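You operate a simulated robot arm through the tools that you are given. There is no shell and no other tool. Be economical: measure what you need, move in short steps, check, and stop when the job is done.

You are at the controls of a simulated robot arm. One attempt, no reset.

## Task
Unscrew the hose coupling, stand it in the rack, then unlock and open the clamp.
Fine: it stands in the hole beside the white cap.

The check looks at the end state, three seconds after you hand in, the way a careful person would. Anything else that was tipped, shoved, dropped, spilled or broken makes it a failure. Lids that push on must go on centred and level and be pressed home; caps that screw on are set level and turned clockwise until they are tight.

## Robot
A 7-joint arm with a two-finger parallel gripper, fixed in place. Base frame: the origin is at the foot of the arm, x ahead of it, y to its left, z up; the work surface is at about z = 0.8. Lengths are in m, angles in rad, forces in N, time in s.
With the tool pointing down near the work surface it reaches from about 0.24 to 0.68 m from the base axis. Its first joint turns from -1.152 to 1.152 rad. Payload 2.4 kg.
The tool frame sits at the grasp point between the pads (the TCP): z along the fingers, y along the line on which they close. The tips reach 0.03 m beyond it. Largest opening 0.094 m; finger width 0.028, thickness 0.01; the body of the gripper, 0.05 by 0.096 m, starts 0.055 m behind the TCP.
Orientation is told as [roll, pitch, yaw] about the base's x, y, z axes, in that order, counted from this pose: with the fingers straight down and closing along the base's y, the tool's x points along the base's -x, its y along +y and its z along -z.

## Interface
- The arm moves only by the tool servo_tool. Its argument "increments" is a list of rows, each a list of 7 numbers: the shift along the base's x, y, z in m, then the turn, a rotation vector about the base's x, y, z in rad, then the opening in per cent of the stroke, from 0 (shut) to 100 (fully open). In form: [[tx, ty, tz, wx, wy, wz, claw], ...]. A call has 1 to 12 rows; each row shifts and turns the commanded pose from where the row before left it. Rows are played at 5 a second. More than 0.05 m and 0.15 rad between two rows, or a gripper value outside its range, and nothing of the call is played. Where a pose cannot be reached the arm comes as near as it can. A force on the tool above 50 N (or 10 N above the force at the start of the call, whichever is more), or a blocked arm, ends the call early, and 0.2 s more pass. Each finger travels about 0.153 m/s and halts on what it meets, pressing with about 29 N; the grip force reading is that of the motor and also rises with nothing between the fingers. The clock runs only during rows and for 0.2 s after the last one: add rows that do not move to give the fingers time. The reply holds the time, the measured pose of the TCP, the force on the tool along the base axes, the opening and the grip force, in the units named above and with some noise, with the torque about the TCP (base axes, N m) and any sound that the robot's microphone picked up.
- Cameras (640 x 400 px; columns grow to the right, rows downward): "scene" is fixed at [0.0435, 0.4877, 1.4311]; the picture's right is [-0.64, -0.77, 0.00], its down [-0.53, 0.44, -0.73] and it looks along [0.56, -0.47, -0.69] (base axes); focal length 337 px, centre (320, 200). "wrist" rides on the gripper at [0.076, 0.014, -0.103] in the tool frame; the picture's right is [-0.18, 0.98, 0.00], its down [-0.75, -0.14, -0.64] and it looks along [-0.63, -0.12, 0.77] (tool axes); focal length 243 px, centre (320, 200). There is no depth. A picture from a camera that has moved, and an enlarged one, comes with that camera's place and axes in the base frame and with its lens.
- get_image(camera): a new picture of that camera. No time passes.
- enlarge(camera, box): a new picture of the part [left, top, right, bottom] of that camera's present view, enlarged. No time passes.
- hand_in(): hands the job in; it is judged then, once.

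Work in short steps. Places have to be worked out from the pictures, the camera data and where the tool is seen: move nearer, look again, correct. Check each grasp and each placing, and mend what went wrong. You have 120 turns and 84 pictures in all, those below and enlarged ones among them. Open the gripper and draw the arm clear of the work before you hand the job in, unless the task says otherwise; then end with one line.

The tools are called after "Request:" by a JSON object that holds its "api" and its "payload". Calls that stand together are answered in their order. servo_tool: Moves the arm, as the interface text tells. Its arguments: {"type":"object","properties":{"increments":{"type":"array","items":{"type":"array","items":{"type":"number"}}}},"required":["increments"]} The other tools are called the same way: get_image (camera) takes a picture; enlarge (camera, box) takes an enlarged picture of a part of a camera's view; hand_in () hands the job in.

At the start:

```text
t: 0.0
ee_pos: [0.4205, 0.1136, 1.1332]
orientation: [0.0, 0.0, -0.001]
wrist_force: [0.1, 0.4, -0.4]
torque: [0.01, 0.01, -0.01]
finger_gap: 0.0941
grasp_force: 0.1
```

scene: 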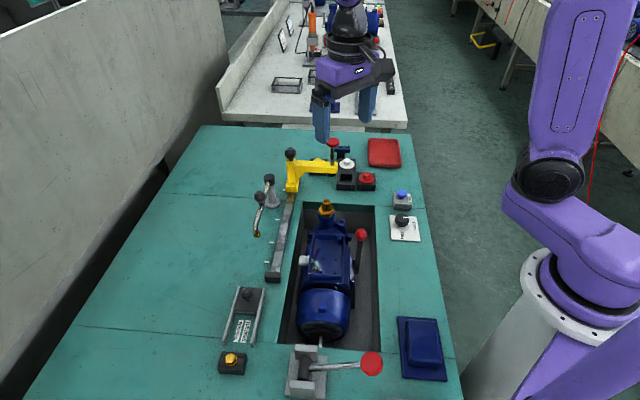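
wrist: 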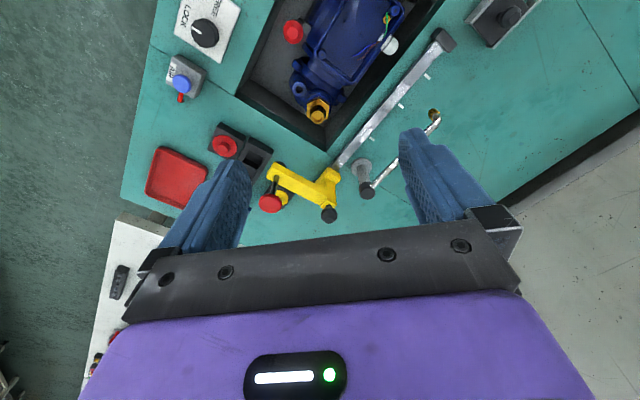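

I start by enlarging the scene areas to identify the coupling, rack, and clamp with its lock.

Request:
{"api": "enlarge", "payload": {"camera": "scene", "box": [240, 120, 440, 245]}}

Request:
{"api": "enlarge", "payload": {"camera": "scene", "box": [200, 260, 460, 400]}}

Request:
{"api": "enlarge", "payload": {"camera": "wrist", "box": [130, 0, 450, 220]}}

```text
3.20 times, centred on (340, 182) of scene
camera zoom: at [0.0435, 0.4877, 1.4311], right [-0.64, -0.77, 0.0], down [-0.53, 0.44, -0.73], along [0.56, -0.47, -0.69], focal length 1077 px, centre (256, 256)
```

zoom: 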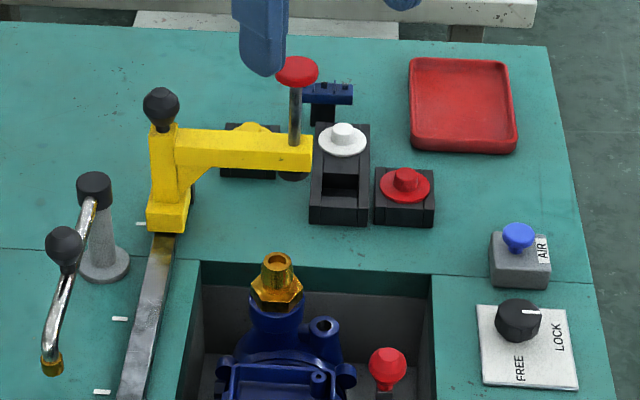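

```text
2.46 times, centred on (330, 330) of scene
camera zoom: at [0.0435, 0.4877, 1.4311], right [-0.64, -0.77, 0.0], down [-0.53, 0.44, -0.73], along [0.56, -0.47, -0.69], focal length 828 px, centre (295, -120)
```

zoom: 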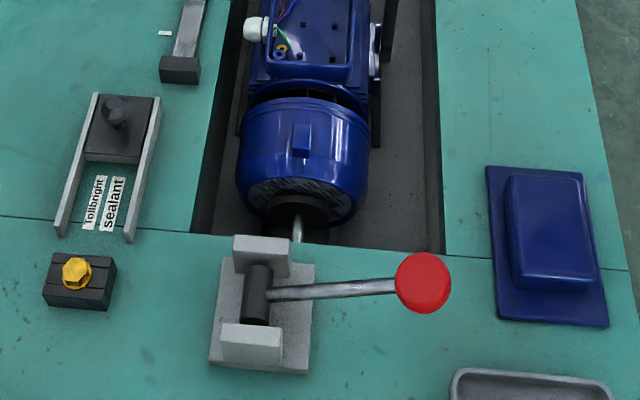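

```text
1.82 times, centred on (290, 110) of wrist
camera zoom: at [0.3444, 0.1273, 1.2366], right [0.18, 0.98, 0.0], down [0.75, -0.14, 0.64], along [0.63, -0.12, -0.77], focal length 441 px, centre (374, 364)
```

zoom: 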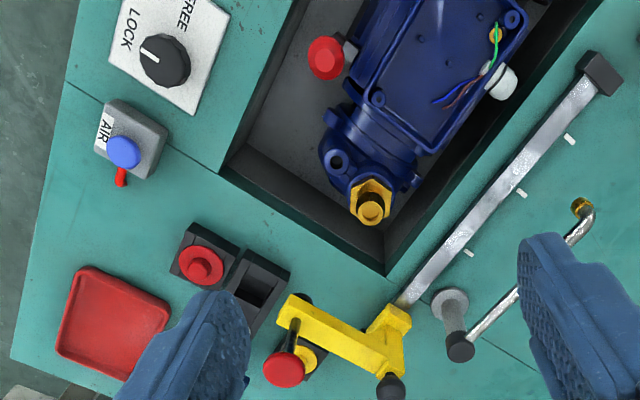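

The knob points at LOCK; candidates for "clamp" are the pit lever and the near lever. I look closer.

Request:
{"api": "enlarge", "payload": {"camera": "scene", "box": [280, 195, 390, 345]}}

Request:
{"api": "servo_tool", "payload": {"increments": [[-0.05, 0, 0, 0, 0, 0, 100], [-0.05, 0, 0, 0, 0, 0, 100], [-0.02, 0, 0, 0, 0, 0, 100]]}}

Request:
{"api": "get_image", "payload": {"camera": "wrist"}}

```text
2.67 times, centred on (335, 270) of scene
camera zoom: at [0.0435, 0.4877, 1.4311], right [-0.64, -0.77, 0.0], down [-0.53, 0.44, -0.73], along [0.56, -0.47, -0.69], focal length 898 px, centre (280, 13)
```

zoom: 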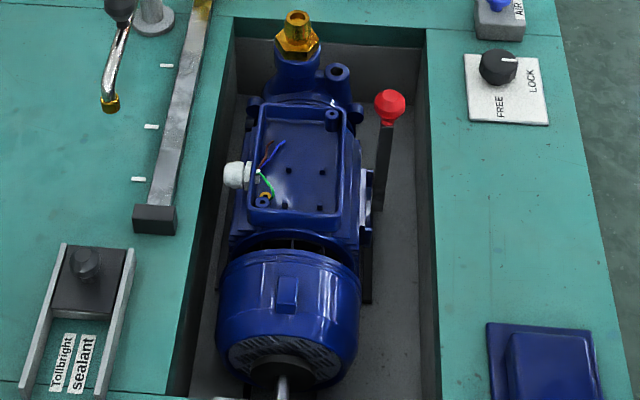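

```text
t: 0.8
ee_pos: [0.3002, 0.1143, 1.1335]
orientation: [0.0, 0.0, -0.001]
wrist_force: [-0.1, -0.2, 0.0]
torque: [-0.02, 0.0, -0.02]
finger_gap: 0.094
grasp_force: 0.0
```

```text
77 pictures are left
camera wrist: at [0.2239, 0.1283, 1.2376], right [0.18, 0.98, 0.0], down [0.75, -0.14, 0.64], along [0.63, -0.12, -0.77], focal length 243 px, centre (320, 200)
```

wrist: 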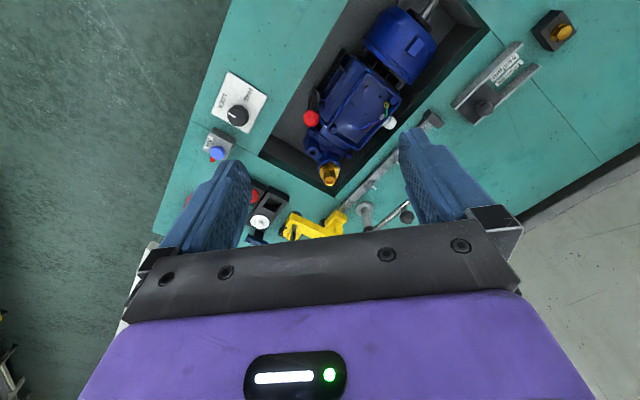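

I want closer views of both levers. I use enlargements at higher zoom first.

Request:
{"api": "enlarge", "payload": {"camera": "scene", "box": [280, 330, 390, 400]}}

Request:
{"api": "enlarge", "payload": {"camera": "wrist", "box": [270, 70, 370, 200]}}

Request:
{"api": "enlarge", "payload": {"camera": "scene", "box": [270, 130, 420, 220]}}

```text
5.71 times, centred on (335, 365) of scene
camera zoom: at [0.0435, 0.4877, 1.4311], right [-0.64, -0.77, 0.0], down [-0.53, 0.44, -0.73], along [0.56, -0.47, -0.69], focal length 1923 px, centre (234, -743)
```

zoom: 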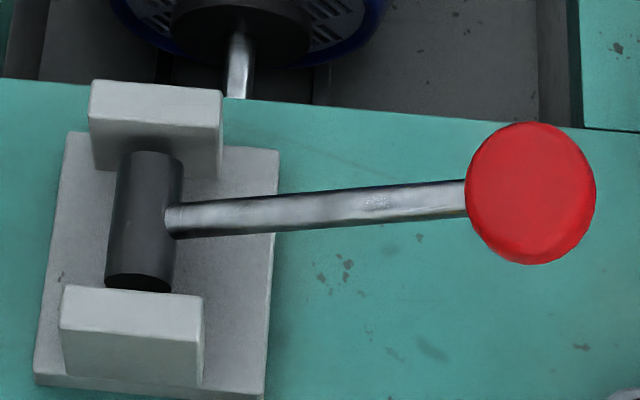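

```text
3.08 times, centred on (320, 135) of wrist
camera zoom: at [0.2239, 0.1283, 1.2376], right [0.18, 0.98, 0.0], down [0.75, -0.14, 0.64], along [0.63, -0.12, -0.77], focal length 746 px, centre (320, 400)
```

zoom: 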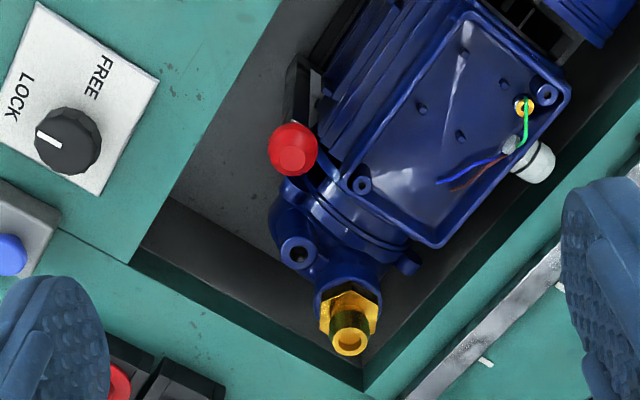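

```text
4.27 times, centred on (345, 175) of scene
camera zoom: at [0.0435, 0.4877, 1.4311], right [-0.64, -0.77, 0.0], down [-0.53, 0.44, -0.73], along [0.56, -0.47, -0.69], focal length 1436 px, centre (213, 307)
```

zoom: 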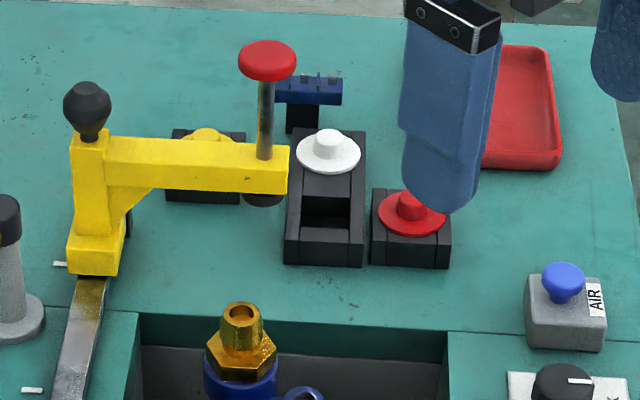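

I lower the wrist camera over the pit lever first, then toward the near lever.

Request:
{"api": "servo_tool", "payload": {"increments": [[0, -0.02, -0.05, 0, 0, 0, 100], [0, 0, -0.05, 0, 0, 0, 100]]}}

Request:
{"api": "get_image", "payload": {"camera": "wrist"}}

Request:
{"api": "servo_tool", "payload": {"increments": [[-0.02, 0.05, 0, 0, 0, 0, 100], [-0.02, 0.05, 0, 0, 0, 0, 100], [-0.02, 0.05, 0, 0, 0, 0, 100], [0, 0.04, 0, 0, 0, 0, 100]]}}

Request:
{"api": "get_image", "payload": {"camera": "wrist"}}

```text
refused: row 1 steps farther than a row can; nothing moved
```

```text
73 pictures are left
camera wrist: at [0.2239, 0.1283, 1.2376], right [0.18, 0.98, 0.0], down [0.75, -0.14, 0.64], along [0.63, -0.12, -0.77], focal length 243 px, centre (320, 200)
```

wrist: 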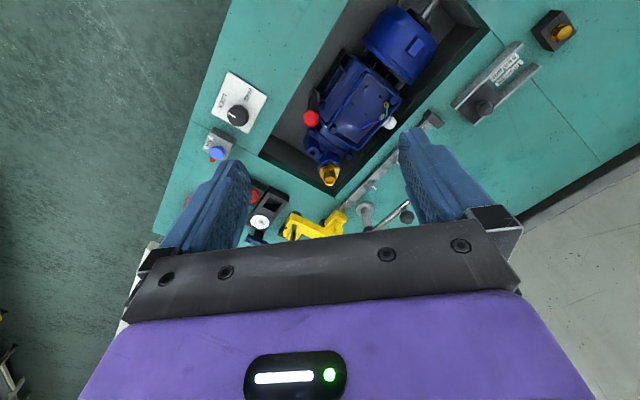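

```text
refused: row 1 steps farther than a row can; nothing moved
```

```text
72 pictures are left
camera wrist: at [0.2239, 0.1283, 1.2376], right [0.18, 0.98, 0.0], down [0.75, -0.14, 0.64], along [0.63, -0.12, -0.77], focal length 243 px, centre (320, 200)
```

wrist: 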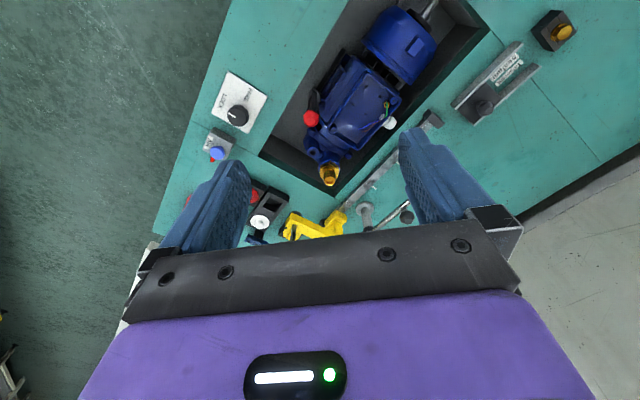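

The step norm limit is 0.05; I use smaller rows.

Request:
{"api": "servo_tool", "payload": {"increments": [[-0.01, 0, -0.045, 0, 0, 0, 100], [-0.01, 0, -0.045, 0, 0, 0, 100], [-0.01, 0.0, -0.03, 0, 0, 0, 100], [0, 0, 0, 0, 0, 0, 100]]}}

Request:
{"api": "get_image", "payload": {"camera": "wrist"}}

```text
t: 1.8
ee_pos: [0.2681, 0.1146, 1.0117]
orientation: [0.0, 0.001, -0.002]
wrist_force: [-0.2, 0.0, 0.1]
torque: [-0.05, -0.01, 0.0]
finger_gap: 0.094
grasp_force: 0.1
```

```text
71 pictures are left
camera wrist: at [0.1926, 0.1275, 1.1158], right [0.18, 0.98, 0.0], down [0.75, -0.14, 0.64], along [0.63, -0.12, -0.77], focal length 243 px, centre (320, 200)
```

wrist: 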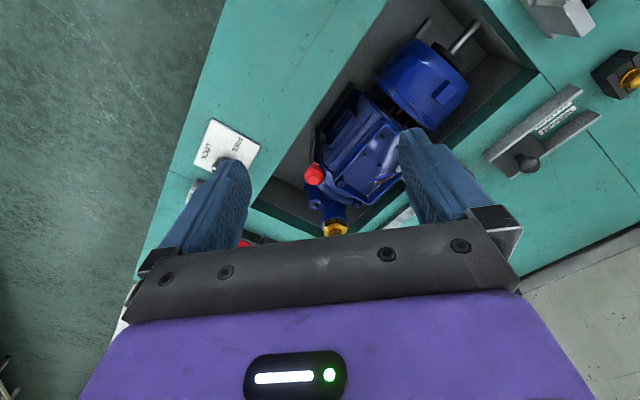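

Request:
{"api": "enlarge", "payload": {"camera": "wrist", "box": [260, 30, 420, 240]}}

```text
1.90 times, centred on (340, 135) of wrist
camera zoom: at [0.1926, 0.1275, 1.1158], right [0.18, 0.98, 0.0], down [0.75, -0.14, 0.64], along [0.63, -0.12, -0.77], focal length 462 px, centre (282, 324)
```

zoom: 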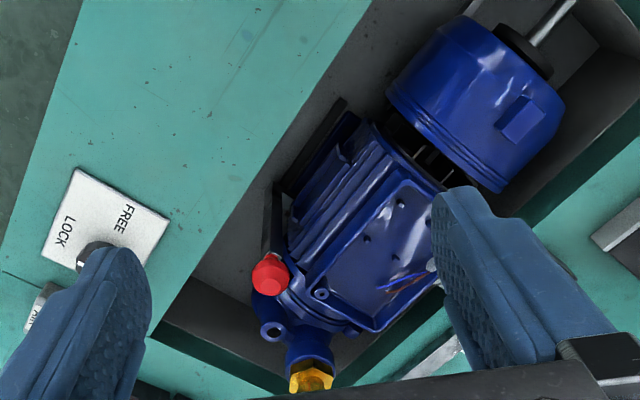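

The pit lever sits beside the motor. I go a bit closer for detail of its mechanism.

Request:
{"api": "servo_tool", "payload": {"increments": [[0.02, -0.045, 0, 0, 0, 0, 100], [0.0, -0.02, -0.04, 0, 0, 0, 100], [0, 0, -0.02, 0, 0, 0, 100], [0, 0, 0, 0, 0, 0, 100]]}}

Request:
{"api": "get_image", "payload": {"camera": "wrist"}}

Request:
{"api": "enlarge", "payload": {"camera": "wrist", "box": [260, 50, 420, 210]}}

```text
t: 2.8
ee_pos: [0.2898, 0.0483, 0.9542]
orientation: [0.001, -0.002, -0.001]
wrist_force: [-0.4, 0.5, 0.1]
torque: [0.04, -0.03, 0.02]
finger_gap: 0.094
grasp_force: 0.1
```

```text
69 pictures are left
camera wrist: at [0.2143, 0.0612, 1.0572], right [0.18, 0.98, 0.0], down [0.75, -0.14, 0.64], along [0.63, -0.12, -0.77], focal length 243 px, centre (320, 200)
```

wrist: 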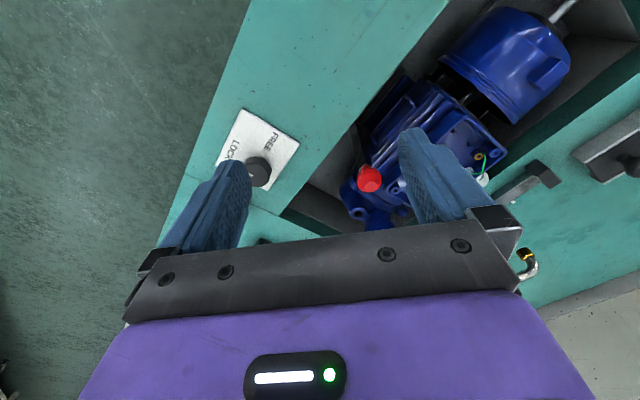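

```text
2.50 times, centred on (340, 130) of wrist
camera zoom: at [0.2143, 0.0612, 1.0572], right [0.18, 0.98, 0.0], down [0.75, -0.14, 0.64], along [0.63, -0.12, -0.77], focal length 606 px, centre (270, 375)
```

zoom: 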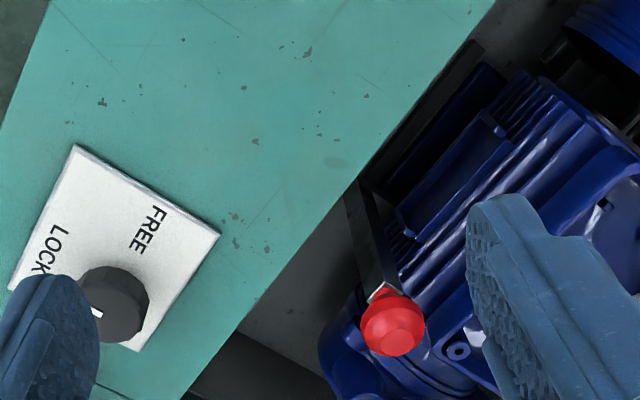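

Ball of pit lever triangulates to (0.376,0.084,0.838). Now I yaw and move to view the near lever device.

Request:
{"api": "servo_tool", "payload": {"increments": [[-0.01, 0.03, 0.03, 0, 0, 0.14, 100], [-0.02, 0.04, 0.0, 0, 0, 0.14, 100], [-0.02, 0.04, 0.0, 0, 0, 0.14, 100], [-0.02, 0.04, 0, 0, 0, 0.14, 100], [-0.02, 0.03, 0, 0, 0, 0.14, 100], [-0.02, 0.02, 0, 0, 0, 0.14, 100], [0, 0, 0, 0, 0, 0, 100]]}}

Request:
{"api": "get_image", "payload": {"camera": "wrist"}}

```text
t: 4.4
ee_pos: [0.1818, 0.2497, 0.9841]
orientation: [0.001, 0.0, 0.842]
wrist_force: [0.6, 0.5, 0.1]
torque: [-0.01, -0.01, -0.01]
finger_gap: 0.0941
grasp_force: 0.1
```

```text
67 pictures are left
camera wrist: at [0.1198, 0.2014, 1.0877], right [-0.61, 0.79, 0.0], down [0.61, 0.47, 0.64], along [0.51, 0.39, -0.77], focal length 243 px, centre (320, 200)
```

wrist: 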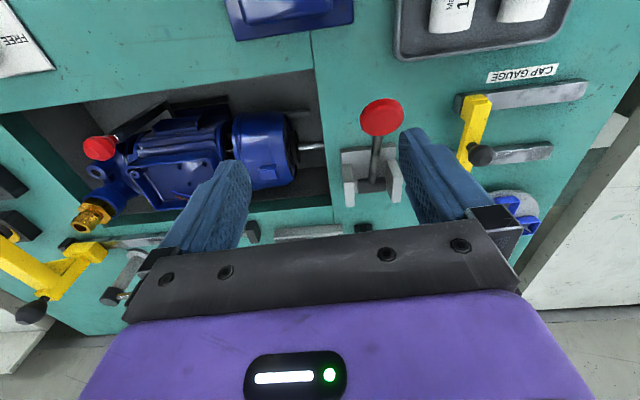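

Request:
{"api": "enlarge", "payload": {"camera": "wrist", "box": [60, 80, 340, 260]}}

Request:
{"api": "enlarge", "payload": {"camera": "wrist", "box": [320, 0, 640, 240]}}

```text
2.22 times, centred on (200, 170) of wrist
camera zoom: at [0.1198, 0.2014, 1.0877], right [-0.61, 0.79, 0.0], down [0.61, 0.47, 0.64], along [0.51, 0.39, -0.77], focal length 539 px, centre (587, 267)
```

zoom: 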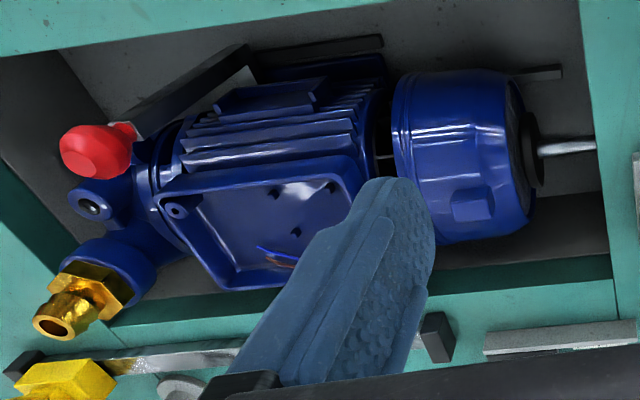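

```text
1.67 times, centred on (480, 120) of wrist
camera zoom: at [0.1198, 0.2014, 1.0877], right [-0.61, 0.79, 0.0], down [0.61, 0.47, 0.64], along [0.51, 0.39, -0.77], focal length 404 px, centre (53, 333)
```

zoom: 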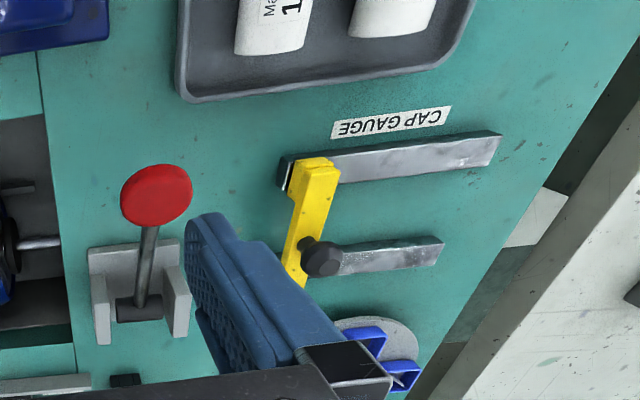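

The coupling axis is vertical at about (0.488,0.095), hex at z≈0.826, top z≈0.869. The pit lever (upright, next to the LOCK/FREE knob) is likely the clamp. I go above the coupling to look.

Request:
{"api": "servo_tool", "payload": {"increments": [[0.03, -0.03, 0.02, 0, 0, -0.14, 100], [0.035, -0.03, 0.0, 0, 0, -0.14, 100], [0.04, -0.025, 0, 0, 0, -0.14, 100], [0.04, -0.025, 0, 0, 0, -0.14, 100], [0.04, -0.025, 0, 0, 0, -0.14, 100], [0.04, -0.02, 0, 0, 0, -0.14, 100], [0.045, 0, 0, 0, 0, 0, 100], [0.036, 0, 0, 0, 0, 0, 100], [0, 0, 0, 0, 0, 0, 100]]}}

Request:
{"api": "get_image", "payload": {"camera": "wrist"}}

Request:
{"api": "enlarge", "payload": {"camera": "scene", "box": [260, 130, 400, 230]}}

```text
t: 6.4
ee_pos: [0.4867, 0.0939, 1.004]
orientation: [0.0, 0.001, -0.001]
wrist_force: [0.0, 0.2, -0.2]
torque: [-0.03, -0.02, -0.02]
finger_gap: 0.0938
grasp_force: 0.0
```

```text
64 pictures are left
camera wrist: at [0.4099, 0.1082, 1.1061], right [0.18, 0.98, 0.0], down [0.75, -0.14, 0.64], along [0.63, -0.12, -0.77], focal length 243 px, centre (320, 200)
```

wrist: 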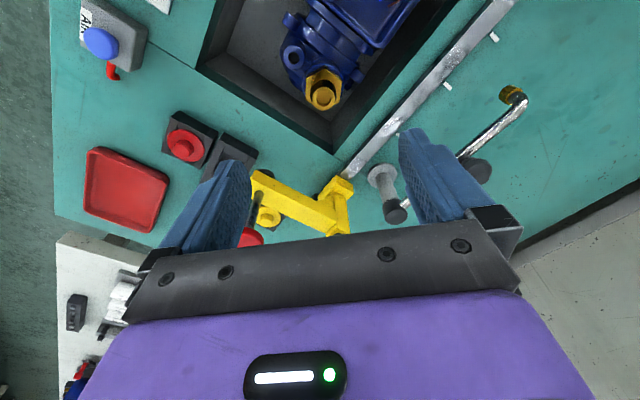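

```text
4.00 times, centred on (330, 180) of scene
camera zoom: at [0.0435, 0.4877, 1.4311], right [-0.64, -0.77, 0.0], down [-0.53, 0.44, -0.73], along [0.56, -0.47, -0.69], focal length 1346 px, centre (280, 280)
```

zoom: 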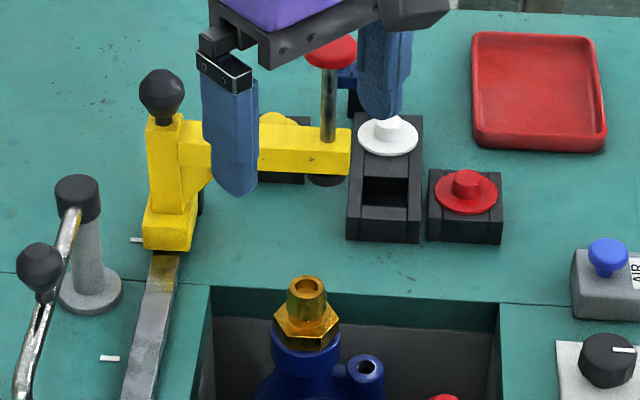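

Request:
{"api": "enlarge", "payload": {"camera": "wrist", "box": [270, 50, 374, 120]}}

Request:
{"api": "enlarge", "payload": {"camera": "scene", "box": [300, 190, 350, 222]}}

```text
5.71 times, centred on (322, 85) of wrist
camera zoom: at [0.4099, 0.1082, 1.1061], right [0.18, 0.98, 0.0], down [0.75, -0.14, 0.64], along [0.63, -0.12, -0.77], focal length 1386 px, centre (309, 857)
```

zoom: 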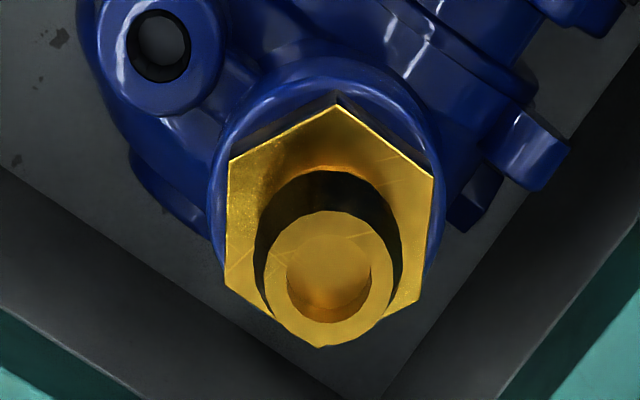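

```text
12.50 times, centred on (325, 206) of scene
camera zoom: at [0.0435, 0.4877, 1.4311], right [-0.64, -0.77, 0.0], down [-0.53, 0.44, -0.73], along [0.56, -0.47, -0.69], focal length 4207 px, centre (258, 125)
```

zoom: 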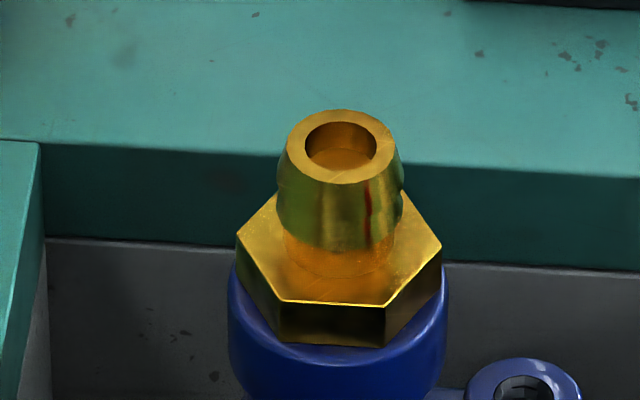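

The hex is about 0.036 across flats, one flat pair aligned with yaw −0.26; centre ≈(0.4845,0.0967), hex top ≈0.840. I rotate to yaw −1.307 (another flat pair) above it to have a long CCW sweep.

Request:
{"api": "servo_tool", "payload": {"increments": [[-0.002, 0.003, 0, 0, 0, -0.145, 100], [0, 0, 0, 0, 0, -0.145, 100], [0, 0, 0, 0, 0, -0.145, 100], [0, 0, 0, 0, 0, -0.145, 100], [0, 0, 0, 0, 0, -0.145, 100], [0, 0, 0, 0, 0, -0.145, 100], [0, 0, -0.02, 0, 0, -0.145, 100], [0, 0, -0.03, 0, 0, -0.145, 100], [0, 0, -0.03, 0, 0, -0.146, 100], [0, 0, 0, 0, 0, 0, 100]]}}

Request:
{"api": "get_image", "payload": {"camera": "wrist"}}

```text
t: 8.6
ee_pos: [0.4824, 0.0963, 0.9241]
orientation: [0.0, 0.0, -1.311]
wrist_force: [-0.8, 0.2, -0.7]
torque: [-0.01, -0.02, -0.01]
finger_gap: 0.0938
grasp_force: 0.0
```

```text
60 pictures are left
camera wrist: at [0.4778, 0.1737, 1.0253], right [1.0, 0.08, 0.0], down [0.06, -0.76, 0.64], along [0.05, -0.64, -0.77], focal length 243 px, centre (320, 200)
```

wrist: 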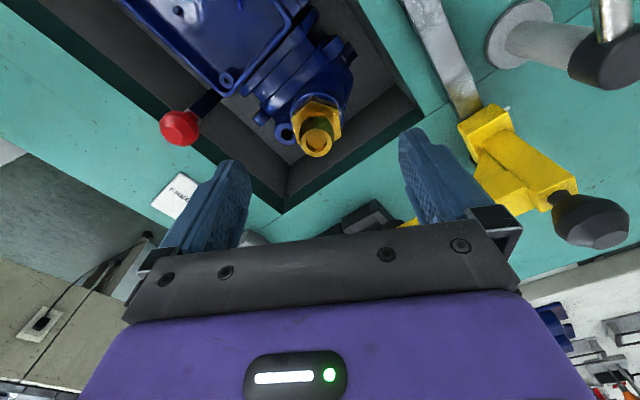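

Alignment looks good. I descend to TCP z≈0.845 with the gripper open.

Request:
{"api": "servo_tool", "payload": {"increments": [[0.001, 0.001, -0.03, 0, 0, 0, 100], [0, 0, -0.03, 0, 0, 0, 100], [0, 0, -0.019, 0, 0, 0, 100], [0, 0, 0, 0, 0, 0, 100]]}}

Request:
{"api": "get_image", "payload": {"camera": "wrist"}}

Request:
{"api": "enlarge", "payload": {"camera": "scene", "box": [270, 150, 390, 240]}}

```text
t: 9.6
ee_pos: [0.4862, 0.0972, 0.8452]
orientation: [0.002, 0.001, -1.306]
wrist_force: [-0.4, 0.9, 0.2]
torque: [-0.01, -0.01, -0.03]
finger_gap: 0.0942
grasp_force: 0.0
```

```text
59 pictures are left
camera wrist: at [0.4793, 0.174, 0.9476], right [1.0, 0.08, 0.0], down [0.06, -0.76, 0.64], along [0.05, -0.64, -0.77], focal length 243 px, centre (320, 200)
```

wrist: 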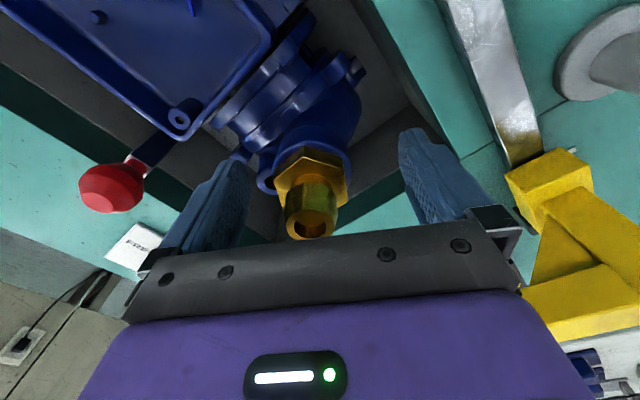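

```text
4.44 times, centred on (330, 195) of scene
camera zoom: at [0.0435, 0.4877, 1.4311], right [-0.64, -0.77, 0.0], down [-0.53, 0.44, -0.73], along [0.56, -0.47, -0.69], focal length 1496 px, centre (276, 222)
```

zoom: 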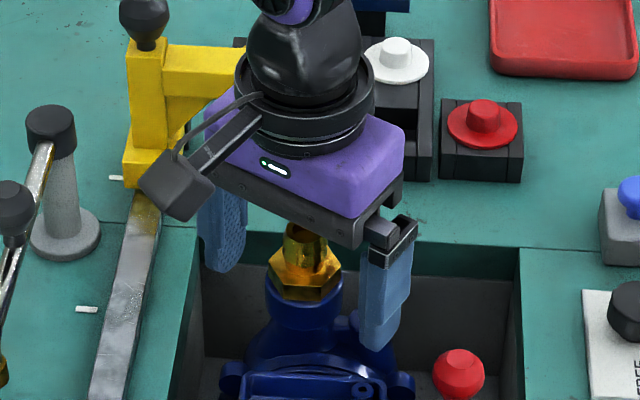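

Nut is ~4 mm toward −x of the TCP; I shift and close gently.

Request:
{"api": "servo_tool", "payload": {"increments": [[-0.0035, 0, 0, 0, 0, 0, 60], [0, 0, 0, 0, 0, 0, 44], [0, 0, 0, 0, 0, 0, 30], [0, 0, 0, 0, 0, 0, 20], [0, 0, 0, 0, 0, 0, 20]]}}

Request:
{"api": "get_image", "payload": {"camera": "wrist"}}

```text
t: 10.8
ee_pos: [0.4803, 0.0975, 0.8438]
orientation: [0.0, 0.0, -1.307]
wrist_force: [-2.2, -0.8, -0.9]
torque: [0.02, -0.47, -0.09]
finger_gap: 0.0415
grasp_force: 29.2
```

```text
57 pictures are left
camera wrist: at [0.4754, 0.1742, 0.9478], right [1.0, 0.08, 0.0], down [0.06, -0.76, 0.64], along [0.05, -0.64, -0.77], focal length 243 px, centre (320, 200)
```

wrist: 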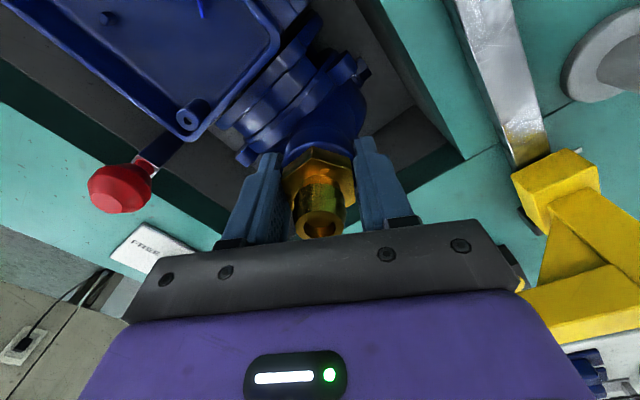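

Gap 0.0415 is wider than the 0.036 expected; I check whether it grips corners or something else.

Request:
{"api": "enlarge", "payload": {"camera": "wrist", "box": [260, 120, 388, 250]}}

Request:
{"api": "enlarge", "payload": {"camera": "scene", "box": [305, 185, 365, 230]}}

```text
3.08 times, centred on (324, 185) of wrist
camera zoom: at [0.4754, 0.1742, 0.9478], right [1.0, 0.08, 0.0], down [0.06, -0.76, 0.64], along [0.05, -0.64, -0.77], focal length 746 px, centre (308, 246)
```

zoom: 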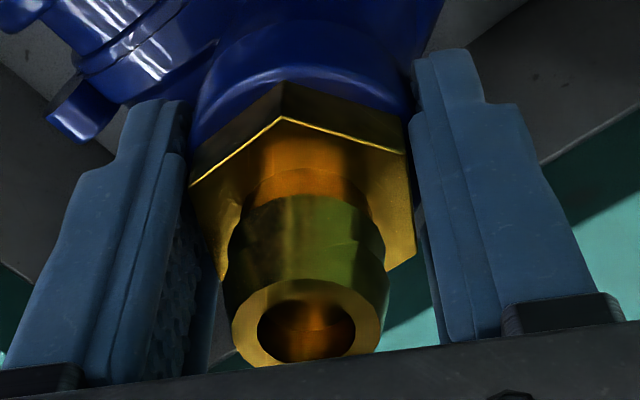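

```text
8.89 times, centred on (335, 208) of scene
camera zoom: at [0.0435, 0.4877, 1.4311], right [-0.64, -0.77, 0.0], down [-0.53, 0.44, -0.73], along [0.56, -0.47, -0.69], focal length 2992 px, centre (187, 133)
```

zoom: 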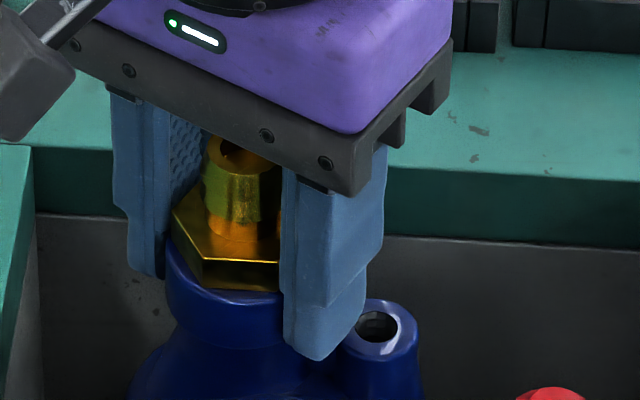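

The fingertips are pinching the blue boss below the hex. I open, raise 13 mm and regrip.

Request:
{"api": "servo_tool", "payload": {"increments": [[0, 0, 0, 0, 0, 0, 60], [0.001, 0, 0.013, 0, 0, 0, 60], [0, 0, 0, 0, 0, 0, 44], [0, 0, 0, 0, 0, 0, 30], [0, 0, 0, 0, 0, 0, 20], [0, 0, 0, 0, 0, 0, 20]]}}

Request:
{"api": "enlarge", "payload": {"camera": "scene", "box": [305, 185, 365, 230]}}

```text
t: 12.2
ee_pos: [0.4807, 0.0984, 0.8583]
orientation: [-0.003, 0.002, -1.308]
wrist_force: [-8.3, -2.2, 1.8]
torque: [-0.07, 0.22, 0.0]
finger_gap: 0.0418
grasp_force: 29.2
```

```text
8.89 times, centred on (335, 208) of scene
camera zoom: at [0.0433, 0.4876, 1.4311], right [-0.64, -0.77, 0.0], down [-0.53, 0.44, -0.73], along [0.56, -0.47, -0.69], focal length 2992 px, centre (187, 133)
```

zoom: 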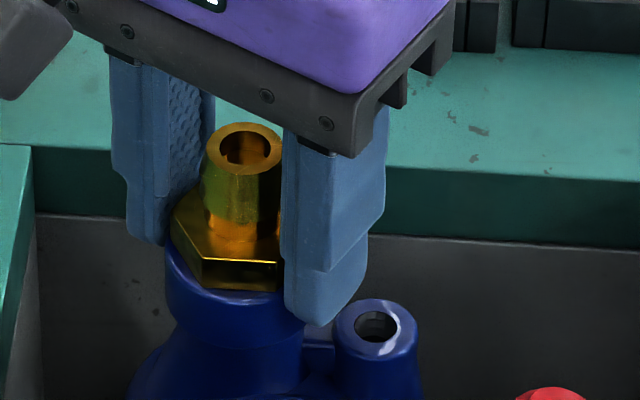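

Request:
{"api": "enlarge", "payload": {"camera": "wrist", "box": [260, 120, 388, 250]}}

```text
3.08 times, centred on (324, 185) of wrist
camera zoom: at [0.4757, 0.1741, 0.9611], right [1.0, 0.08, 0.0], down [0.06, -0.76, 0.64], along [0.05, -0.64, -0.77], focal length 746 px, centre (308, 246)
```

zoom: 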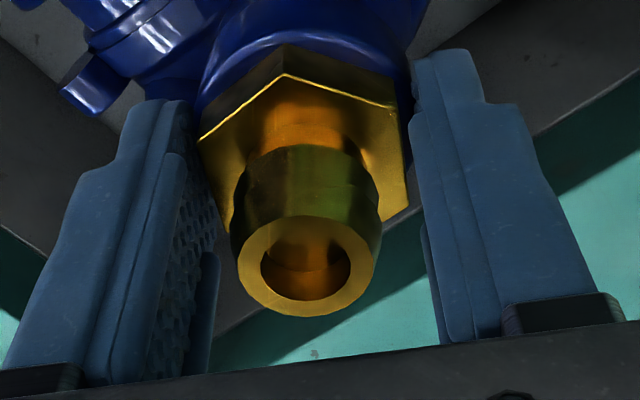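

Fingers still touch the wider boss (visible gaps to the hex). I raise 7 mm more and recentre.

Request:
{"api": "servo_tool", "payload": {"increments": [[0, 0, 0, 0, 0, 0, 60], [-0.002, -0.001, 0.007, 0, 0, 0, 60], [0, 0, 0, 0, 0, 0, 44], [0, 0, 0, 0, 0, 0, 30], [0, 0, 0, 0, 0, 0, 20], [0, 0, 0, 0, 0, 0, 20]]}}

Request:
{"api": "enlarge", "payload": {"camera": "wrist", "box": [260, 120, 388, 250]}}

```text
t: 13.6
ee_pos: [0.4805, 0.0969, 0.8652]
orientation: [0.002, 0.001, -1.306]
wrist_force: [8.3, 1.6, 0.4]
torque: [0.01, -0.33, -0.03]
finger_gap: 0.0416
grasp_force: 28.8
```

```text
3.08 times, centred on (324, 185) of wrist
camera zoom: at [0.4752, 0.1735, 0.968], right [1.0, 0.08, 0.0], down [0.06, -0.76, 0.64], along [0.05, -0.64, -0.77], focal length 746 px, centre (308, 246)
```

zoom: 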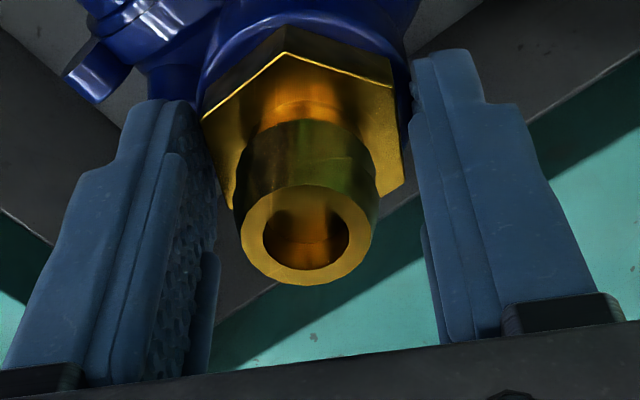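

Alignment is right and three heights give the same gap, so the coupling's contact body is likely ~0.0416 wide. I regrip 8 mm lower for fuller engagement and try a CCW turn.

Request:
{"api": "servo_tool", "payload": {"increments": [[0, 0, 0, 0, 0, 0, 60], [0.001, 0, -0.008, 0, 0, 0, 60], [0, 0, 0, 0, 0, 0, 40], [0, 0, 0, 0, 0, 0, 20], [0, 0, 0, 0, 0, 0, 20], [0, 0, 0, 0, 0, 0.1, 20], [0, 0, 0, 0, 0, 0.1, 20], [0, 0, 0, 0, 0, 0.1, 20], [0, 0, 0, 0, 0, 0, 20]]}}

Request:
{"api": "enlarge", "payload": {"camera": "wrist", "box": [260, 120, 388, 250]}}

```text
t: 15.6
ee_pos: [0.4819, 0.0981, 0.8562]
orientation: [0.0, 0.0, -1.005]
wrist_force: [3.2, 1.3, 0.6]
torque: [0.38, 0.02, -0.4]
finger_gap: 0.0407
grasp_force: 29.0
```

```text
3.08 times, centred on (324, 185) of wrist
camera zoom: at [0.4534, 0.1684, 0.9592], right [0.93, 0.37, 0.0], down [0.28, -0.71, 0.64], along [0.24, -0.6, -0.77], focal length 746 px, centre (308, 246)
```

zoom: 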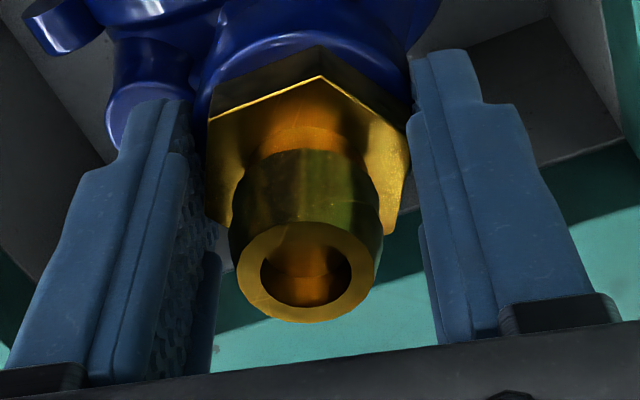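

The gripper slipped (hex orientation unchanged), so it's likely holding the round boss. I probe higher: regrip with tips at ≈0.843 at the original angle.

Request:
{"api": "servo_tool", "payload": {"increments": [[0, 0, 0, 0, 0, 0, 60], [0, 0, 0.015, 0, 0, -0.1, 60], [0, 0, 0, 0, 0, -0.1, 60], [0, 0, 0, 0, 0, -0.1, 60], [0, 0, 0, 0, 0, 0, 40], [0, 0, 0, 0, 0, 0, 20], [0, 0, 0, 0, 0, 0, 20], [0, 0, 0, 0, 0, 0, 20]]}}

Request:
{"api": "enlarge", "payload": {"camera": "wrist", "box": [260, 100, 388, 230]}}

Request:
{"api": "enlarge", "payload": {"camera": "scene", "box": [305, 185, 365, 230]}}

```text
t: 17.4
ee_pos: [0.48, 0.0975, 0.8721]
orientation: [0.001, 0.001, -1.305]
wrist_force: [5.0, 1.5, 3.1]
torque: [0.05, -0.03, -0.01]
finger_gap: 0.0375
grasp_force: 29.2
```

```text
3.08 times, centred on (324, 165) of wrist
camera zoom: at [0.4754, 0.1737, 0.9745], right [1.0, 0.08, 0.0], down [0.06, -0.76, 0.64], along [0.05, -0.64, -0.77], focal length 746 px, centre (308, 308)
```

zoom: 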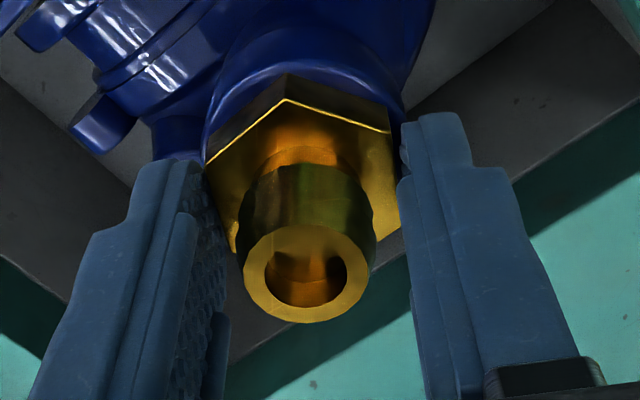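

```text
8.89 times, centred on (335, 208) of scene
camera zoom: at [0.0436, 0.4877, 1.431], right [-0.64, -0.77, 0.0], down [-0.53, 0.44, -0.73], along [0.56, -0.47, -0.69], focal length 2992 px, centre (187, 133)
```

zoom: 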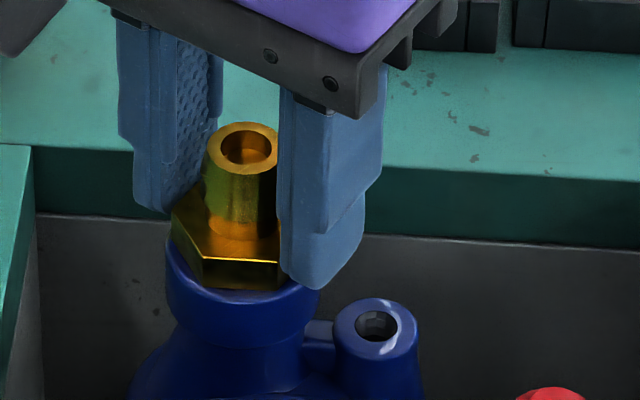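

Gap 0.0375 matches the flats: now on the hex. I turn CCW and watch torque and height.

Request:
{"api": "servo_tool", "payload": {"increments": [[0, 0, 0, 0, 0, 0.1, 10], [0, 0, 0, 0, 0, 0.1, 10], [0, 0, 0, 0, 0, 0.1, 10], [0, 0, 0, 0, 0, 0.1, 10], [0, 0, 0, 0, 0, 0.1, 10], [0, 0, 0, 0, 0, 0.1, 10], [0, 0, 0, 0, 0, 0, 10]]}}

Request:
{"api": "enlarge", "payload": {"camera": "wrist", "box": [260, 100, 388, 230]}}

```text
t: 19.0
ee_pos: [0.4825, 0.0967, 0.8708]
orientation: [0.0, 0.0, -0.704]
wrist_force: [5.3, 10.1, 1.8]
torque: [0.29, -0.17, -0.03]
finger_gap: 0.0376
grasp_force: 28.7
```

```text
3.08 times, centred on (324, 165) of wrist
camera zoom: at [0.4335, 0.1569, 0.9746], right [0.78, 0.63, 0.0], down [0.48, -0.6, 0.64], along [0.41, -0.5, -0.77], focal length 746 px, centre (308, 308)
```

zoom: 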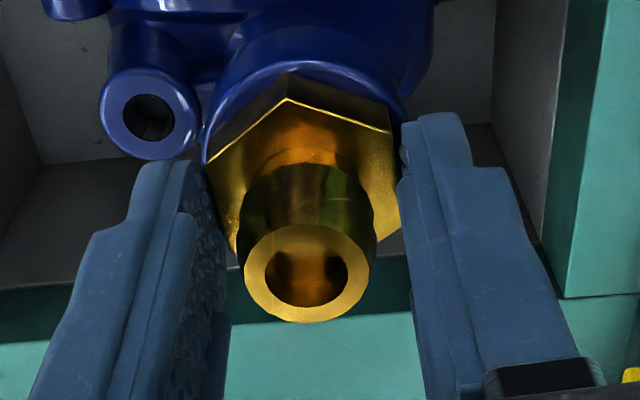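

The hex turns with the gripper. I keep unscrewing with a large sweep.

Request:
{"api": "servo_tool", "payload": {"increments": [[0, 0, 0, 0, 0, 0.145, 10], [0, 0, 0, 0, 0, 0.145, 10], [0, 0, 0, 0, 0, 0.145, 10], [0, 0, 0, 0, 0, 0.145, 10], [0, 0, 0, 0, 0, 0.145, 10], [0, 0, 0.0005, 0, 0, 0.145, 10], [0, 0, 0, 0, 0, 0.145, 10], [0, 0, 0, 0, 0, 0.145, 10], [0, 0, 0, 0, 0, 0.145, 10], [0, 0, 0.0005, 0, 0, 0.145, 10], [0, 0, 0, 0, 0, 0.145, 10], [0, 0, 0, 0, 0, 0, 10]]}}

Request:
{"api": "enlarge", "payload": {"camera": "scene", "box": [305, 185, 365, 230]}}

```text
t: 21.6
ee_pos: [0.4808, 0.0965, 0.8726]
orientation: [0.0, -0.001, 0.892]
wrist_force: [1.3, 10.5, 8.2]
torque: [0.37, -0.05, 0.03]
finger_gap: 0.0375
grasp_force: 29.0
```

```text
8.89 times, centred on (335, 208) of scene
camera zoom: at [0.0434, 0.4879, 1.431], right [-0.64, -0.77, 0.0], down [-0.53, 0.44, -0.73], along [0.56, -0.47, -0.69], focal length 2992 px, centre (187, 133)
```

zoom: 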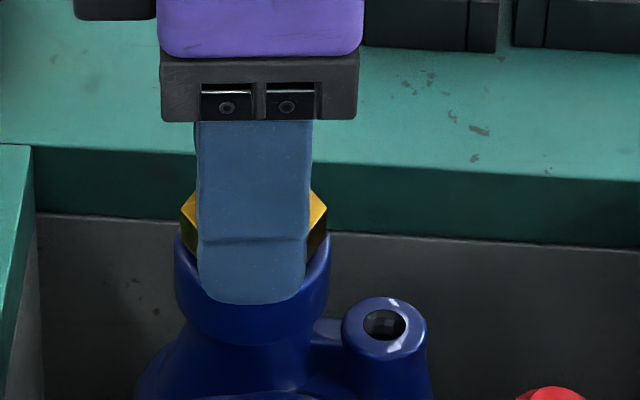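

The coupling pushes up (thread climbing). I continue turning with a small upward follow.

Request:
{"api": "servo_tool", "payload": {"increments": [[0, -0.001, 0.001, 0, 0, 0.145, 10], [0, 0, 0.0005, 0, 0, 0.145, 10], [0, 0, 0.0005, 0, 0, 0.145, 10], [0, 0, 0.0005, 0, 0, 0.145, 10], [0, 0, 0.0005, 0, 0, 0.145, 10], [0, 0, 0.0005, 0, 0, 0.145, 10], [0, 0, 0.0005, 0, 0, 0.145, 10], [0, 0, 0, 0, 0, 0, 10]]}}

```text
t: 23.4
ee_pos: [0.4806, 0.0956, 0.8766]
orientation: [0.003, -0.001, 1.905]
wrist_force: [-10.2, 12.0, -11.0]
torque: [0.58, 0.28, -0.03]
finger_gap: 0.0377
grasp_force: 29.0
```

Request:
{"api": "servo_tool", "payload": {"increments": [[0, -0.001, 0, 0, 0, 0.145, 10], [0, 0, 0, 0, 0, 0.145, 10], [0, 0, 0, 0, 0, 0.145, 10], [0, 0, 0, 0, 0, 0.145, 10], [0, 0, 0, 0, 0, 0, 10]]}}

Request:
{"api": "enlarge", "payload": {"camera": "scene", "box": [305, 185, 365, 230]}}

```text
t: 24.6
ee_pos: [0.4815, 0.0955, 0.8769]
orientation: [0.002, 0.0, 2.485]
wrist_force: [-12.1, 5.8, -5.1]
torque: [0.17, 0.25, 0.02]
finger_gap: 0.0375
grasp_force: 29.0
```

```text
8.89 times, centred on (335, 208) of scene
camera zoom: at [0.0433, 0.4878, 1.431], right [-0.64, -0.77, 0.0], down [-0.53, 0.44, -0.73], along [0.56, -0.47, -0.69], focal length 2992 px, centre (187, 133)
```

zoom: 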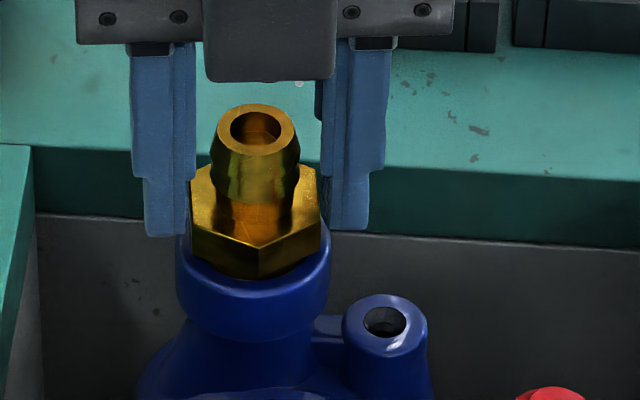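

Rising ~3 mm. I release and rotate back by 240° (flats repeat each 60°) at this height.

Request:
{"api": "servo_tool", "payload": {"increments": [[0, 0, 0, 0, 0, 0, 70], [0, 0, 0, 0, 0, 0, 70], [0, 0, 0, 0, 0, -0.149, 70], [0, 0, 0, 0, 0, -0.149, 70], [0, 0, 0, 0, 0, -0.149, 70], [0, 0, 0, 0, 0, -0.149, 70], [0, 0, 0, 0, 0, -0.149, 70], [0, 0, 0, 0, 0, -0.149, 70], [0, 0, 0, 0, 0, -0.149, 70], [0, 0, 0, 0, 0, -0.149, 70], [0, 0, 0, 0, 0, -0.149, 70], [0, 0, 0, 0, 0, -0.149, 70]]}}

Request:
{"api": "servo_tool", "payload": {"increments": [[0, 0, 0, 0, 0, -0.149, 70], [0, 0, 0, 0, 0, -0.149, 70], [0, 0, 0, 0, 0, -0.149, 70], [0, 0, 0, 0, 0, -0.149, 70], [0, 0, 0, 0, 0, -0.149, 70], [0, 0, 0, 0, 0, -0.149, 70], [0, 0, 0, 0, 0, -0.149, 70], [0, 0, 0, 0, 0, -0.149, 70], [0, 0, 0, 0, 0, -0.149, 70], [0, 0, 0, 0, 0, -0.149, 70], [0, 0, 0, 0, 0, -0.149, 70], [0, 0, 0, 0, 0, -0.149, 70]]}}

Request:
{"api": "servo_tool", "payload": {"increments": [[0, 0, 0, 0, 0, -0.149, 70], [0, 0, 0, 0, 0, -0.149, 70], [0, 0, 0, 0, 0, -0.149, 70], [0, 0, 0, 0, 0, -0.149, 70], [0, 0, 0, 0, 0, -0.149, 70], [0, 0, 0, 0, 0, -0.149, 70], [0, 0, 0, 0, 0, 0, 70]]}}

Request:
{"api": "enlarge", "payload": {"camera": "wrist", "box": [240, 70, 400, 230]}}

```text
t: 27.2
ee_pos: [0.482, 0.0952, 0.8766]
orientation: [-0.001, 0.0, 0.991]
wrist_force: [0.6, -0.8, 0.6]
torque: [0.01, -0.02, 0.0]
finger_gap: 0.0657
grasp_force: 0.1
```

```text
t: 29.8
ee_pos: [0.4824, 0.0939, 0.876]
orientation: [0.001, 0.0, -0.799]
wrist_force: [0.0, -0.5, -0.3]
torque: [0.0, 0.0, -0.01]
finger_gap: 0.0657
grasp_force: 0.0
```

```text
t: 31.4
ee_pos: [0.481, 0.0951, 0.876]
orientation: [0.0, 0.002, -1.692]
wrist_force: [-0.4, 0.1, 0.0]
torque: [0.01, 0.02, 0.03]
finger_gap: 0.0659
grasp_force: 0.1
```

```text
2.50 times, centred on (320, 150) of wrist
camera zoom: at [0.5049, 0.1678, 0.9796], right [0.95, -0.3, 0.0], down [-0.23, -0.73, 0.64], along [-0.19, -0.61, -0.77], focal length 606 px, centre (320, 325)
```

zoom: 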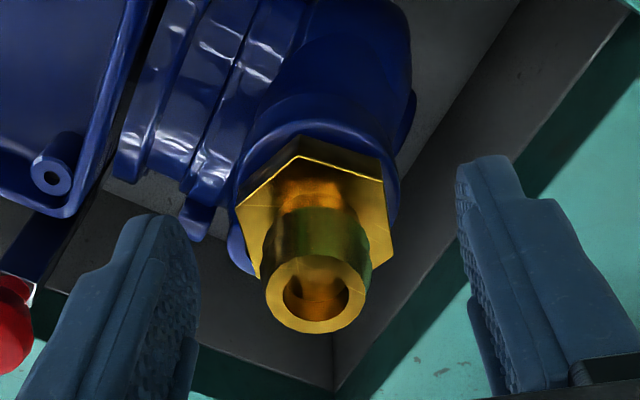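

Regrip and turn another long sweep.

Request:
{"api": "servo_tool", "payload": {"increments": [[0, 0.001, -0.001, 0, 0, 0, 45], [0, 0, 0, 0, 0, 0, 20], [0, 0, 0, 0, 0, 0, 10], [0, 0, 0, 0, 0, 0.145, 10], [0, 0, 0, 0, 0, 0.145, 10], [0, 0, 0, 0, 0, 0.145, 10], [0, 0, 0.0005, 0, 0, 0.145, 10], [0, 0, 0, 0, 0, 0.145, 10], [0, 0, 0, 0, 0, 0.145, 10], [0, 0, 0.0005, 0, 0, 0.145, 10], [0, 0, 0, 0, 0, 0.145, 10]]}}

Request:
{"api": "servo_tool", "payload": {"increments": [[0, 0, 0.0005, 0, 0, 0.145, 10], [0, 0, 0, 0, 0, 0.145, 10], [0, 0, 0, 0, 0, 0.145, 10], [0, 0, 0.0005, 0, 0, 0.145, 10], [0, 0, 0, 0, 0, 0.145, 10], [0, 0, 0.0005, 0, 0, 0.145, 10], [0, 0, 0, 0, 0, 0.145, 10], [0, 0, 0.0005, 0, 0, 0.145, 10], [0, 0, 0, 0, 0, 0.145, 10], [0, 0, 0, 0, 0, 0, 10]]}}

Request:
{"api": "enlarge", "payload": {"camera": "scene", "box": [305, 185, 365, 230]}}

```text
t: 33.8
ee_pos: [0.4803, 0.0953, 0.876]
orientation: [0.0, -0.001, -0.526]
wrist_force: [-10.2, 0.0, 4.4]
torque: [0.01, 0.4, 0.0]
finger_gap: 0.0377
grasp_force: 29.0
```

```text
t: 36.0
ee_pos: [0.4808, 0.095, 0.8786]
orientation: [0.0, 0.0, 0.779]
wrist_force: [-5.3, 5.4, -0.8]
torque: [0.19, 0.2, 0.01]
finger_gap: 0.0376
grasp_force: 28.9
```

```text
8.89 times, centred on (335, 208) of scene
camera zoom: at [0.0434, 0.4878, 1.431], right [-0.64, -0.77, 0.0], down [-0.53, 0.44, -0.73], along [0.56, -0.47, -0.69], focal length 2992 px, centre (187, 133)
```

zoom: 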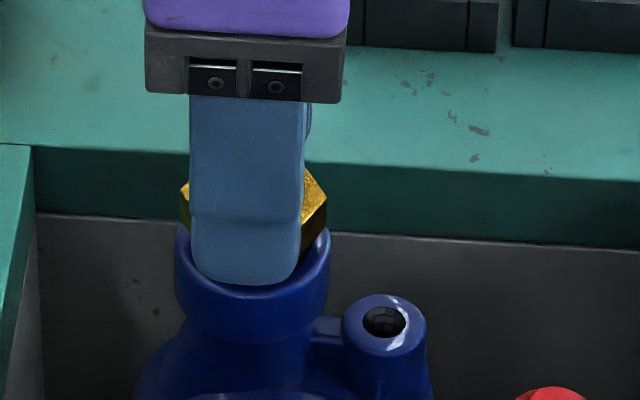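

One full turn so far. Continue with the same follow rate.

Request:
{"api": "servo_tool", "payload": {"increments": [[0, 0, 0.0005, 0, 0, 0.145, 10], [0, 0, 0, 0, 0, 0.145, 10], [0, 0, 0.0005, 0, 0, 0.145, 10], [0, 0, 0, 0, 0, 0.145, 10], [0, 0, 0.0005, 0, 0, 0.145, 10], [0, 0, 0, 0, 0, 0.145, 10], [0, 0, 0.0005, 0, 0, 0.145, 10], [0, 0, 0, 0, 0, 0.145, 10], [0, 0, 0.0005, 0, 0, 0.145, 10], [0, 0, 0, 0, 0, 0.145, 10], [0, 0, 0.0005, 0, 0, 0.145, 10], [0, 0, 0, 0, 0, 0.1, 10]]}}

Request:
{"api": "enlarge", "payload": {"camera": "scene", "box": [305, 185, 365, 230]}}

```text
t: 38.6
ee_pos: [0.4822, 0.0967, 0.8825]
orientation: [-0.002, 0.0, 2.475]
wrist_force: [-0.6, 0.6, 2.2]
torque: [0.0, 0.05, -0.05]
finger_gap: 0.0225
grasp_force: 28.8
```

```text
8.89 times, centred on (335, 208) of scene
camera zoom: at [0.0435, 0.4877, 1.4311], right [-0.64, -0.77, 0.0], down [-0.53, 0.44, -0.73], along [0.56, -0.47, -0.69], focal length 2992 px, centre (187, 133)
```

zoom: 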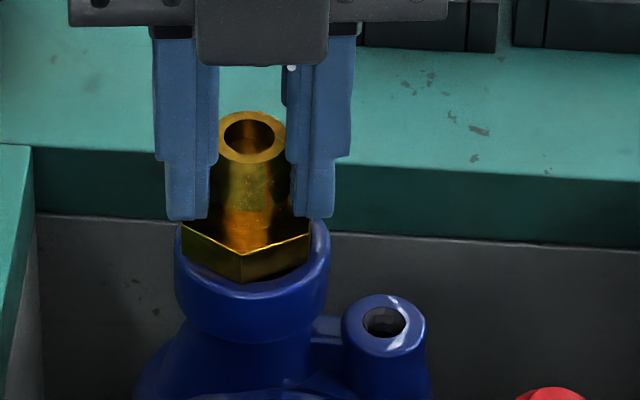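

The grip slid up onto the nipple (gap 0.0225). I test whether the coupling is already free by lifting gently.

Request:
{"api": "servo_tool", "payload": {"increments": [[0, 0, 0.003, 0, 0, 0, 5], [0, 0, 0.003, 0, 0, 0, 5], [0, 0, 0.003, 0, 0, 0, 5], [0, 0, 0, 0, 0, 0, 5]]}}

Request:
{"api": "enlarge", "payload": {"camera": "scene", "box": [305, 185, 365, 230]}}

```text
t: 39.6
ee_pos: [0.4813, 0.0963, 0.8896]
orientation: [0.001, 0.0, 2.471]
wrist_force: [0.5, 1.1, -0.6]
torque: [0.02, -0.01, -0.04]
finger_gap: 0.0222
grasp_force: 29.0
```

```text
8.89 times, centred on (335, 208) of scene
camera zoom: at [0.0435, 0.4877, 1.4311], right [-0.64, -0.77, 0.0], down [-0.53, 0.44, -0.73], along [0.56, -0.47, -0.69], focal length 2992 px, centre (187, 133)
```

zoom: 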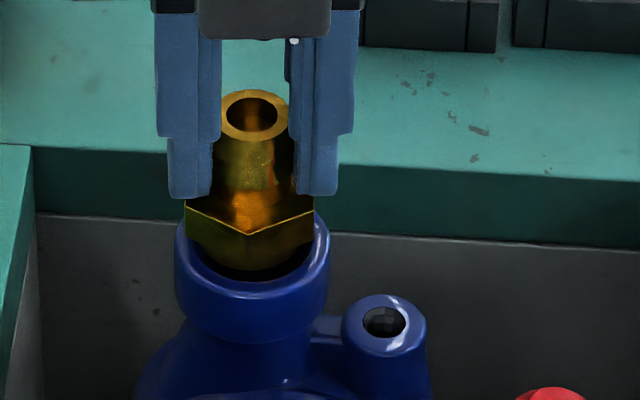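

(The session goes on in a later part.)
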